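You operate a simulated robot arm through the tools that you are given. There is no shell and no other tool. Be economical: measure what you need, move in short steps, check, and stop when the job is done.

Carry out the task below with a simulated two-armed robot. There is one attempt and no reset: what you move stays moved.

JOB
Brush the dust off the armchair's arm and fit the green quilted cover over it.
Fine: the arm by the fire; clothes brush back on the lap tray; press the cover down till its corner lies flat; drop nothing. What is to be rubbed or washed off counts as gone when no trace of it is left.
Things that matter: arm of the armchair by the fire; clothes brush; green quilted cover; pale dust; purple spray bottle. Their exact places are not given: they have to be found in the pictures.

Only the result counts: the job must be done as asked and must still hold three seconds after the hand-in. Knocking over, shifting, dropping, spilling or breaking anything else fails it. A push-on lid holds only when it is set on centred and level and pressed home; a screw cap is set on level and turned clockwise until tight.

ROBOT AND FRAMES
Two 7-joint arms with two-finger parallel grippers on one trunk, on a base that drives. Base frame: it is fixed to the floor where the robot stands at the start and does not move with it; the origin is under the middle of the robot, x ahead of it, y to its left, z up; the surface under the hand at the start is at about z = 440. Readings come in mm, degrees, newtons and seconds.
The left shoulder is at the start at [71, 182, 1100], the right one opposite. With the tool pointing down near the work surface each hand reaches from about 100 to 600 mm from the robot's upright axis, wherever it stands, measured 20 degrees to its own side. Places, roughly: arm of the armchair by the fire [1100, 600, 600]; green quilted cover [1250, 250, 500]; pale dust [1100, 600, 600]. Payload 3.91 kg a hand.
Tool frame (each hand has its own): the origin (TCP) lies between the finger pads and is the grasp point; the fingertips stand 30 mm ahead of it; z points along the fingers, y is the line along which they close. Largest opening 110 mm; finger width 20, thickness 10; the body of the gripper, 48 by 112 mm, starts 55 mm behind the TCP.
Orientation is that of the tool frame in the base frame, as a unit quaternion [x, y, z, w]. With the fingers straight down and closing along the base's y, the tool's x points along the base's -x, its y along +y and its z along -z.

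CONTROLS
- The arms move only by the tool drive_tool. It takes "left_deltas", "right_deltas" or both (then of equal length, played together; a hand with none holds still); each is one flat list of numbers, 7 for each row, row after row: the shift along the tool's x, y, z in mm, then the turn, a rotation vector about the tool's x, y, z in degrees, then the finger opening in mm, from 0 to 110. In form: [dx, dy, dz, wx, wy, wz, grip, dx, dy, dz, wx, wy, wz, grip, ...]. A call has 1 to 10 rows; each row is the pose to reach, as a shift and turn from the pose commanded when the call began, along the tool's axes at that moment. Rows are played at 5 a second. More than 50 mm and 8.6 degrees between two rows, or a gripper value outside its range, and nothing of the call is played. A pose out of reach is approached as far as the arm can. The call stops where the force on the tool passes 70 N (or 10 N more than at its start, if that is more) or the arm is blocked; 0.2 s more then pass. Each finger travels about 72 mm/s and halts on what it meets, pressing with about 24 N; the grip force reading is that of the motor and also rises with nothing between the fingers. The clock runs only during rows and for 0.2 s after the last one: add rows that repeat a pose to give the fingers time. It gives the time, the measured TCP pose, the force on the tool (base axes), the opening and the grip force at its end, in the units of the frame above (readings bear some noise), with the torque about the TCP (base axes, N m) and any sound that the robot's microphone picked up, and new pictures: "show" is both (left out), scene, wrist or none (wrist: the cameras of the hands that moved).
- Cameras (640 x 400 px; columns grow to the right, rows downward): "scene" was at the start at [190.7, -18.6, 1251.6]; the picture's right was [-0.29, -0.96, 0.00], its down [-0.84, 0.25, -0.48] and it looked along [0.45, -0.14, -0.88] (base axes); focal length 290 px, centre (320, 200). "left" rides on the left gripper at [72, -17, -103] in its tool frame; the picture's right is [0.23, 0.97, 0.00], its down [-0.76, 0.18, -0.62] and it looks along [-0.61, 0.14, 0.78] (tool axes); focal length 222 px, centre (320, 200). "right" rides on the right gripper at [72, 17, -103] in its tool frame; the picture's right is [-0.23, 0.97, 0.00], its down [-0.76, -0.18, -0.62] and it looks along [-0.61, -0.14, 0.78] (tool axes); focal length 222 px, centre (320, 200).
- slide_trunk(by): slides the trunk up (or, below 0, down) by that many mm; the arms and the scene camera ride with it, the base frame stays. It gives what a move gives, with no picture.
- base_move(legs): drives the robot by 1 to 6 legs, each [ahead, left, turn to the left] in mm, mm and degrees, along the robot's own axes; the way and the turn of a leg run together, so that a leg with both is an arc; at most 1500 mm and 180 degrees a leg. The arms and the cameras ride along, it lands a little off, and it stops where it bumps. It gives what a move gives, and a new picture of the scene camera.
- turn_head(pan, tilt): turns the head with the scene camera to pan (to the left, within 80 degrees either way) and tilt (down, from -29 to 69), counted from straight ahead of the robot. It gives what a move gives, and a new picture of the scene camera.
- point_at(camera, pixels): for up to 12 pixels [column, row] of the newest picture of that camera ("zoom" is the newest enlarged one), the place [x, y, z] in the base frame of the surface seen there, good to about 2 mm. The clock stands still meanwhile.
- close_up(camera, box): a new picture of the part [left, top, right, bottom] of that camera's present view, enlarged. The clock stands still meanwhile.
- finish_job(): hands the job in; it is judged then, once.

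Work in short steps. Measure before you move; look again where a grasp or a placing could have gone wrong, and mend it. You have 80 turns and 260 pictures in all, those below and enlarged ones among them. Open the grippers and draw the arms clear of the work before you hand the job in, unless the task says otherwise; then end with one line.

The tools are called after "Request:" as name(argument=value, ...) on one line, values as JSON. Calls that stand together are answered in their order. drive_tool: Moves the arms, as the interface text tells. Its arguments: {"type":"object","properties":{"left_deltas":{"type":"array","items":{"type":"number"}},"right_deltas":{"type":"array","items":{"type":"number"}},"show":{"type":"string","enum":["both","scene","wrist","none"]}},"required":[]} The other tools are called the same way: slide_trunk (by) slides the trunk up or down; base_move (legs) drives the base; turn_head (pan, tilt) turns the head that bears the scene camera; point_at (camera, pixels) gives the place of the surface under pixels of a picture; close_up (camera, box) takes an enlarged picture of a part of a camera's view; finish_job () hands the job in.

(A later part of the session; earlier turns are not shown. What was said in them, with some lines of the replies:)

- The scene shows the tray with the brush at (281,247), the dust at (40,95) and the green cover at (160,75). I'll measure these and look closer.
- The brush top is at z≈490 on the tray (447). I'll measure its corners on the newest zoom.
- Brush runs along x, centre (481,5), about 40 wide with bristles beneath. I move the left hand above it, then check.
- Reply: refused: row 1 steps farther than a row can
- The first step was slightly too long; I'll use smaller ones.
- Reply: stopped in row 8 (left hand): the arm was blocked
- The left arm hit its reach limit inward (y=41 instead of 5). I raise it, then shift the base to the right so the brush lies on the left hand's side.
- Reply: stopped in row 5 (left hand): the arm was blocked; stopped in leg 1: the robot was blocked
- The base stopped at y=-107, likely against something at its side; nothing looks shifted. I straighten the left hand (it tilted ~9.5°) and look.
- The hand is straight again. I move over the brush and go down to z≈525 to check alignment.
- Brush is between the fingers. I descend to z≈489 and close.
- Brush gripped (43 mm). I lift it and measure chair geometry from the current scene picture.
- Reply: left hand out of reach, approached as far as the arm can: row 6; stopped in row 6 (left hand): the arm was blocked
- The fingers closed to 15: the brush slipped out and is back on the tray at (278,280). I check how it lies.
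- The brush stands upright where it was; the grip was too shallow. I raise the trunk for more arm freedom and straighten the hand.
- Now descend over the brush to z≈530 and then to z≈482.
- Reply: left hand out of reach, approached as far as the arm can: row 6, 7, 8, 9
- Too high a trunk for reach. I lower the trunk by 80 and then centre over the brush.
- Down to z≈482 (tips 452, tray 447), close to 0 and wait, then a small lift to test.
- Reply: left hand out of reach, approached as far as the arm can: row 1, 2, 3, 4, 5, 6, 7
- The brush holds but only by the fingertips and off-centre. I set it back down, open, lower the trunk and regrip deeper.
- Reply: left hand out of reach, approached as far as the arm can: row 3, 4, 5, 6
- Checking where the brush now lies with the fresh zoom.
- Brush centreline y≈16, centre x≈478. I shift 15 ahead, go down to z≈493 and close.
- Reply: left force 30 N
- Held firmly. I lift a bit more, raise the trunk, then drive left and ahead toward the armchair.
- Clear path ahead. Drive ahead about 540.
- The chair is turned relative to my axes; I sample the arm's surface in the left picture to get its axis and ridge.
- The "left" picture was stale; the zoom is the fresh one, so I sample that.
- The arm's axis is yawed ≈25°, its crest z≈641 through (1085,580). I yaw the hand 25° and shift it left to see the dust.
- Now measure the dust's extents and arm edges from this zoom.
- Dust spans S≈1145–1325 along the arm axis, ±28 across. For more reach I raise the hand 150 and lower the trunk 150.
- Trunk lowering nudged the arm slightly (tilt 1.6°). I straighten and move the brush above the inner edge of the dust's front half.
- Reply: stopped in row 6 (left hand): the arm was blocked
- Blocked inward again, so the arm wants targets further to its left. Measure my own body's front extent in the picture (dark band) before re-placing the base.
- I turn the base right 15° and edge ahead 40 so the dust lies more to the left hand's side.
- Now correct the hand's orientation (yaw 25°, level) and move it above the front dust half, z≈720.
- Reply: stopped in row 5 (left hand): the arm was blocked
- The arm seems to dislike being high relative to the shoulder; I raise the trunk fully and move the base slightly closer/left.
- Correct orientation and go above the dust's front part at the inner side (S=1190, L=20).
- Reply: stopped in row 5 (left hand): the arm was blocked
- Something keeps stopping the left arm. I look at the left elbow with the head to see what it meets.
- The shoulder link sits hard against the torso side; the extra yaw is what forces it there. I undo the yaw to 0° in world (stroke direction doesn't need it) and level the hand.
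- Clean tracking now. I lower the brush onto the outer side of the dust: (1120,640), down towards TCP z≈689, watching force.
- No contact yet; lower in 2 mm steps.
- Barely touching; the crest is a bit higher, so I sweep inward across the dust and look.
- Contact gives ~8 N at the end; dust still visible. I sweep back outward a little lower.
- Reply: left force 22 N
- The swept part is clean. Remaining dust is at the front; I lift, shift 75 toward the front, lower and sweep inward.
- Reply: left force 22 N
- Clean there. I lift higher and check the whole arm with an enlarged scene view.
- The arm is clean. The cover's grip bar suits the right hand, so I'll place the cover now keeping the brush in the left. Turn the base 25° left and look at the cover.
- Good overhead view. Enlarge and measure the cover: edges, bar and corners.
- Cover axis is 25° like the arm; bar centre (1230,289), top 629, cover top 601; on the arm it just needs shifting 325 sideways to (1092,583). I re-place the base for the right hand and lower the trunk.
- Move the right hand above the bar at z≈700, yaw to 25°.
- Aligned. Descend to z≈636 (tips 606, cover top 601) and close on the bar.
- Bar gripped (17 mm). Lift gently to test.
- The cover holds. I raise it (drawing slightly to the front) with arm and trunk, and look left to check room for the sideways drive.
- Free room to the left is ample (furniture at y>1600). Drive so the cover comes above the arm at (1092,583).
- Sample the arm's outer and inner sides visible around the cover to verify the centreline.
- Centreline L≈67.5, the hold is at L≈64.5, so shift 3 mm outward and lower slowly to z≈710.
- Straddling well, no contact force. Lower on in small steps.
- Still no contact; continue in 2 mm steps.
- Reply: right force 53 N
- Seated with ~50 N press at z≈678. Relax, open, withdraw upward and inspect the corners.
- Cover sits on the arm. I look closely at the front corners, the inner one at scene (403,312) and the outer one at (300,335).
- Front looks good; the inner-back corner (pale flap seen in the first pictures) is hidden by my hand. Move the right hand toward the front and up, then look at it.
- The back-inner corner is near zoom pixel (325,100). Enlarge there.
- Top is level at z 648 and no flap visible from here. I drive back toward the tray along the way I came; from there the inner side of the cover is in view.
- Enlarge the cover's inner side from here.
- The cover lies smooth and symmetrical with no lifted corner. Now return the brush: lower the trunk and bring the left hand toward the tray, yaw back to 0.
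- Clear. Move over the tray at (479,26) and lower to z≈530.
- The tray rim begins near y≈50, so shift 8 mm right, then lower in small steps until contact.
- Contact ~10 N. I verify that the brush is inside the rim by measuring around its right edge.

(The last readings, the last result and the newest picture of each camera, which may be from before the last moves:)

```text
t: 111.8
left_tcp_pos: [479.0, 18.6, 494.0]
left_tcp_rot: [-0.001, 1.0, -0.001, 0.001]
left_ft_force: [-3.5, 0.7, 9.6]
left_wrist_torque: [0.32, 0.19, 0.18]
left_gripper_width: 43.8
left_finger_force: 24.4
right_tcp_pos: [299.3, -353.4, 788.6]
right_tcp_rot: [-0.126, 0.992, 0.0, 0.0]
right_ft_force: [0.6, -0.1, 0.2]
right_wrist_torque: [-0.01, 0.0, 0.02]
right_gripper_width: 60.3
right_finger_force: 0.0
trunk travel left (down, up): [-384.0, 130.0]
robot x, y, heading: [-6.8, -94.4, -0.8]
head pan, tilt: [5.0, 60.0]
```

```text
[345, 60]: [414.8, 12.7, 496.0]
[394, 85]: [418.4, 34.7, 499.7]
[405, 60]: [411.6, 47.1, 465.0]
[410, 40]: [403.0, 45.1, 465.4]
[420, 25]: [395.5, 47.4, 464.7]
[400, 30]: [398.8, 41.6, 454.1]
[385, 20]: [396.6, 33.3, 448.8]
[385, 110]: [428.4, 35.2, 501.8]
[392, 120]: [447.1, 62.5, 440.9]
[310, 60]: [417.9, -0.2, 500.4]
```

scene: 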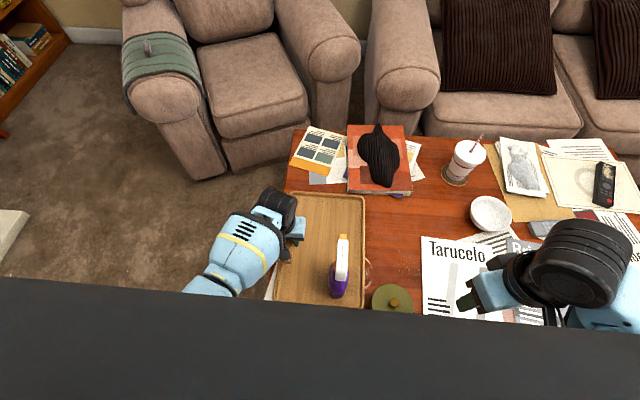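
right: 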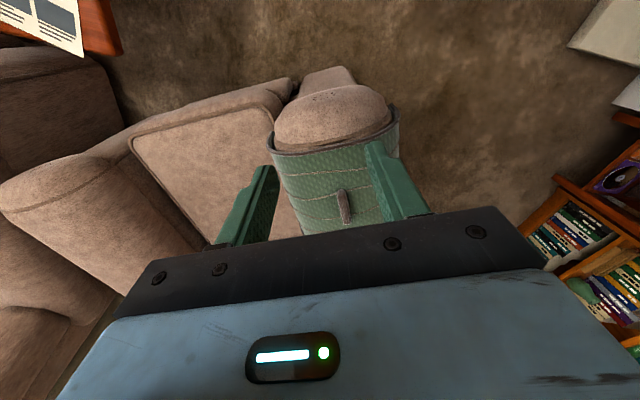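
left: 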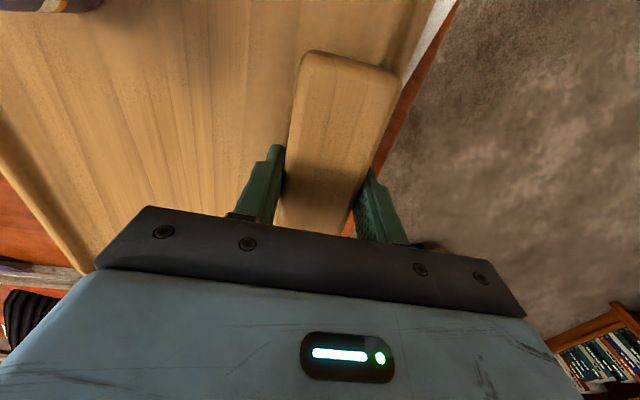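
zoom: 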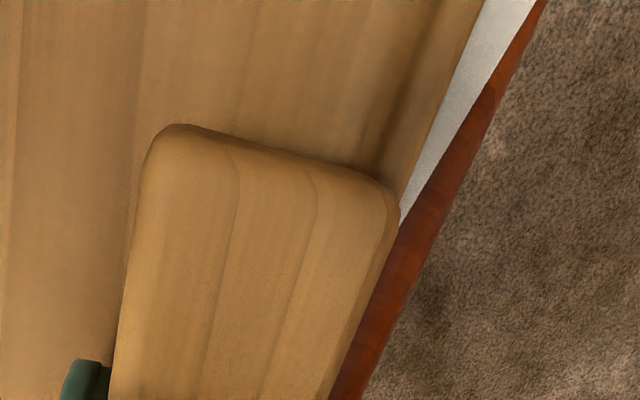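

The brush top is 10 mm high: its edge is on the rim's slope (rim from y≈38). Lift 10, shift 14 right, and lower again.

Request:
drive_tool(left_deltas=[0, 0, -12, 0, 0, 0, 0, 0, -8, -12, 0, 0, 0, 0, 0, -15, -12, 0, 0, 0, 0, 0, -15, -4, 0, 0, 0, 0, 0, -15, 2, 0, 0, 0, 0, 0, -15, 5, 0, 0, 0, 0, 0, -15, 5, 0, 0, 0, 0], show="wrist")

Request:
point_at(camera="left", pixels=[[345, 60], [390, 90], [310, 60], [385, 110]])

```text
t: 113.4
left_tcp_pos: [478.8, 3.0, 487.4]
left_tcp_rot: [0.001, 1.0, 0.0, 0.0]
left_ft_force: [0.1, -0.2, -1.1]
left_wrist_torque: [0.0, 0.01, -0.02]
left_gripper_width: 43.7
left_finger_force: 24.2
right_tcp_pos: [299.3, -354.3, 788.5]
right_tcp_rot: [-0.125, 0.992, 0.001, 0.0]
right_ft_force: [-0.1, 0.2, 0.2]
right_wrist_torque: [0.02, 0.0, 0.0]
right_gripper_width: 60.1
right_finger_force: 0.0
trunk travel left (down, up): [-384.0, 130.0]
robot x, y, heading: [-5.3, -94.8, -0.7]
head pan, tilt: [5.0, 60.0]
```

left: 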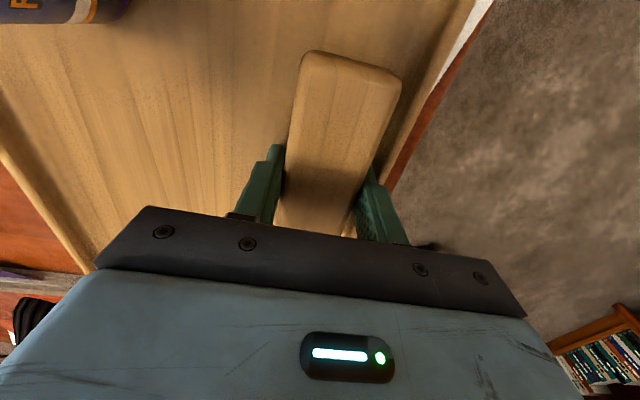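

```text
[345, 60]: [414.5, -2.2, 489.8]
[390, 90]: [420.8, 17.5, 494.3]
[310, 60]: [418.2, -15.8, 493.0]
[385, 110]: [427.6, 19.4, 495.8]
```

No contact yet and inside the tray (y −19..24). Lower 2–5 mm to touch.

Request:
drive_tool(left_deltas=[0, 0, 2, 0, 0, 0, 0, 0, 0, 3, 0, 0, 0, 0, 0, 0, 4, 0, 0, 0, 0, 0, 0, 5, 0, 0, 0, 0], show="none")

```text
t: 114.4
left_tcp_pos: [477.9, 3.2, 483.6]
left_tcp_rot: [-0.001, 1.0, -0.001, 0.001]
left_ft_force: [-3.1, 1.4, 8.9]
left_wrist_torque: [0.09, 0.69, -0.05]
left_gripper_width: 43.7
left_finger_force: 24.2
right_tcp_pos: [300.1, -352.6, 788.3]
right_tcp_rot: [-0.127, 0.992, -0.001, 0.0]
right_ft_force: [-0.3, -0.2, 0.2]
right_wrist_torque: [0.02, 0.01, 0.01]
right_gripper_width: 59.9
right_finger_force: 0.1
trunk travel left (down, up): [-384.0, 130.0]
robot x, y, heading: [-2.8, -96.6, -0.4]
head pan, tilt: [5.0, 60.0]
```

Touching (9 N). Open slowly, then rise straight up.

Request:
drive_tool(left_deltas=[0, 0, -1, 0, 0, 0, 43, 0, 0, -1, 0, 0, 0, 52, 0, 0, -1, 0, 0, 0, 60, 0, 0, -1, 0, 0, 0, 64, 0, 0, -25, 0, 0, 0, 64, 0, 0, -60, 0, 0, 0, 64, 0, 0, -95, 0, 0, 0, 64], show="wrist")

Request:
close_up(camera="left", box=[200, 0, 480, 240])

```text
t: 116.0
left_tcp_pos: [477.0, 4.8, 577.1]
left_tcp_rot: [-0.001, 1.0, -0.001, 0.0]
left_ft_force: [0.8, -0.8, 0.6]
left_wrist_torque: [0.02, -0.01, 0.0]
left_gripper_width: 64.0
left_finger_force: 0.1
right_tcp_pos: [298.9, -354.6, 788.2]
right_tcp_rot: [-0.126, 0.992, 0.001, -0.001]
right_ft_force: [0.1, 0.9, -0.6]
right_wrist_torque: [-0.03, -0.01, 0.04]
right_gripper_width: 60.2
right_finger_force: 0.1
trunk travel left (down, up): [-384.0, 130.0]
robot x, y, heading: [-4.3, -99.8, -0.5]
head pan, tilt: [5.0, 60.0]
```

left: 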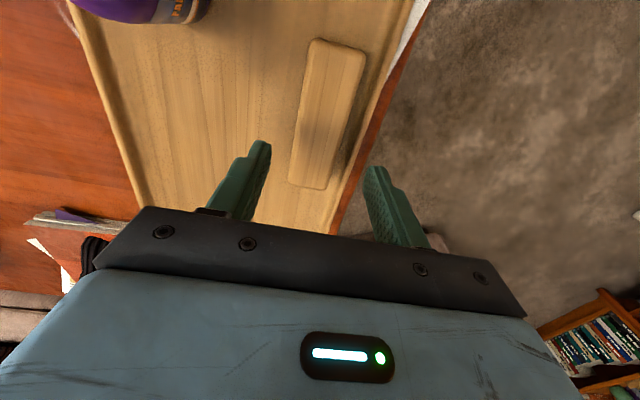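

```text
1.67 times, centred on (340, 120) of left
```

zoom: 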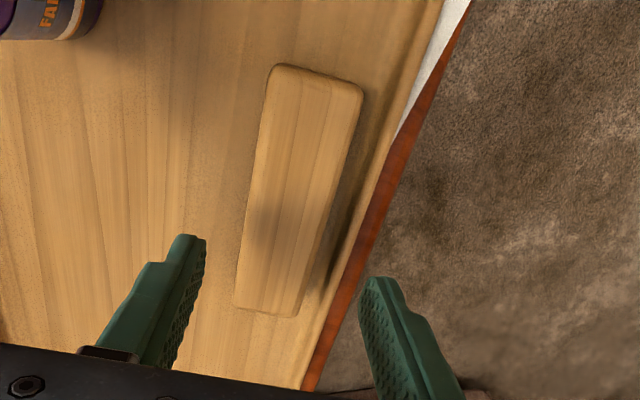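

The brush rests in the tray. Draw the left arm clear to the left and make a last check of cover, brush and table.

Request:
drive_tool(left_deltas=[0, 40, -30, 0, 0, 0, 64, 0, 80, -55, 0, 0, 0, 80, 0, 125, -55, 0, 0, 0, 100, 0, 170, -55, 0, 0, 0, 110], show="scene")

Request:
point_at(camera="scene", pixels=[[302, 255], [302, 270], [145, 47], [160, 60]])

Request:
close_up(camera="scene", box=[100, 10, 240, 140])

Request:
close_up(camera="scene", box=[250, 170, 410, 310])

```text
t: 117.0
left_tcp_pos: [478.3, 171.3, 633.5]
left_tcp_rot: [0.0, 1.0, -0.001, 0.0]
left_ft_force: [0.1, 0.1, 0.4]
left_wrist_torque: [0.0, 0.05, -0.01]
left_gripper_width: 109.9
left_finger_force: 0.1
right_tcp_pos: [299.7, -353.5, 788.4]
right_tcp_rot: [-0.127, 0.992, 0.0, 0.0]
right_ft_force: [0.4, -1.0, -0.5]
right_wrist_torque: [0.01, 0.0, 0.01]
right_gripper_width: 60.2
right_finger_force: 0.0
trunk travel left (down, up): [-384.0, 130.0]
robot x, y, heading: [-7.3, -94.4, -0.5]
head pan, tilt: [5.0, 60.0]
```

scene: 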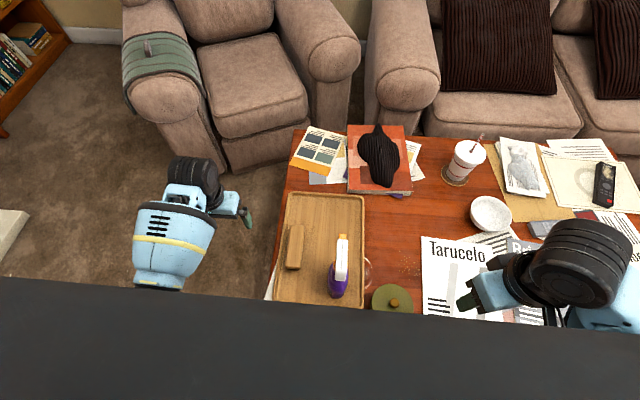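

```text
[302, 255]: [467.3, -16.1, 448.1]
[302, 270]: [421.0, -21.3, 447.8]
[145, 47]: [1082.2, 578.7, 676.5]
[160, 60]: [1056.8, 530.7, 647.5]
```

```text
3.08 times, centred on (170, 75) of scene
```

zoom: 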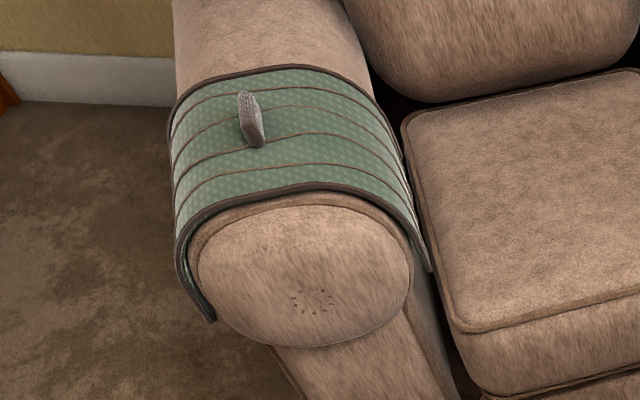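

```text
2.86 times, centred on (330, 240) of scene
```

zoom: 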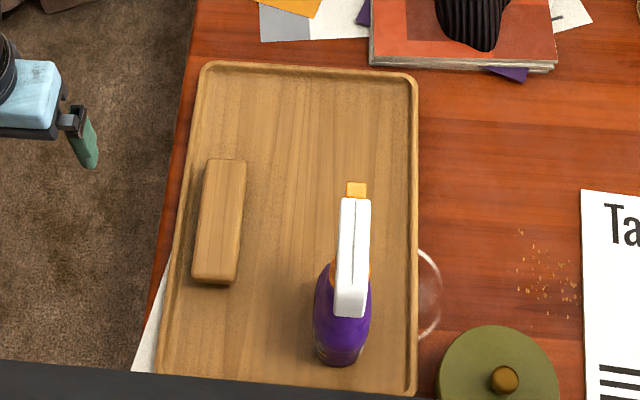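

Arm clean, cover seated level with no lifted corner, brush flat on the tray, both hands clear. Handing in.

Request:
finish_job()

```text
The job is handed in.
```

I brushed the dust off the fire-side arm, with no trace left in the pictures. The green cover is on that arm, pressed down at about 50 N, and its top reads level (about 648 mm along its length). I saw no lifted corner in the views I had, though the back inner corner was only partly visible. The clothes brush is back flat on the lap tray. Early on it slipped from the gripper onto the tray while I was lifting it, and stayed upright in place. Nothing else was seen to move.
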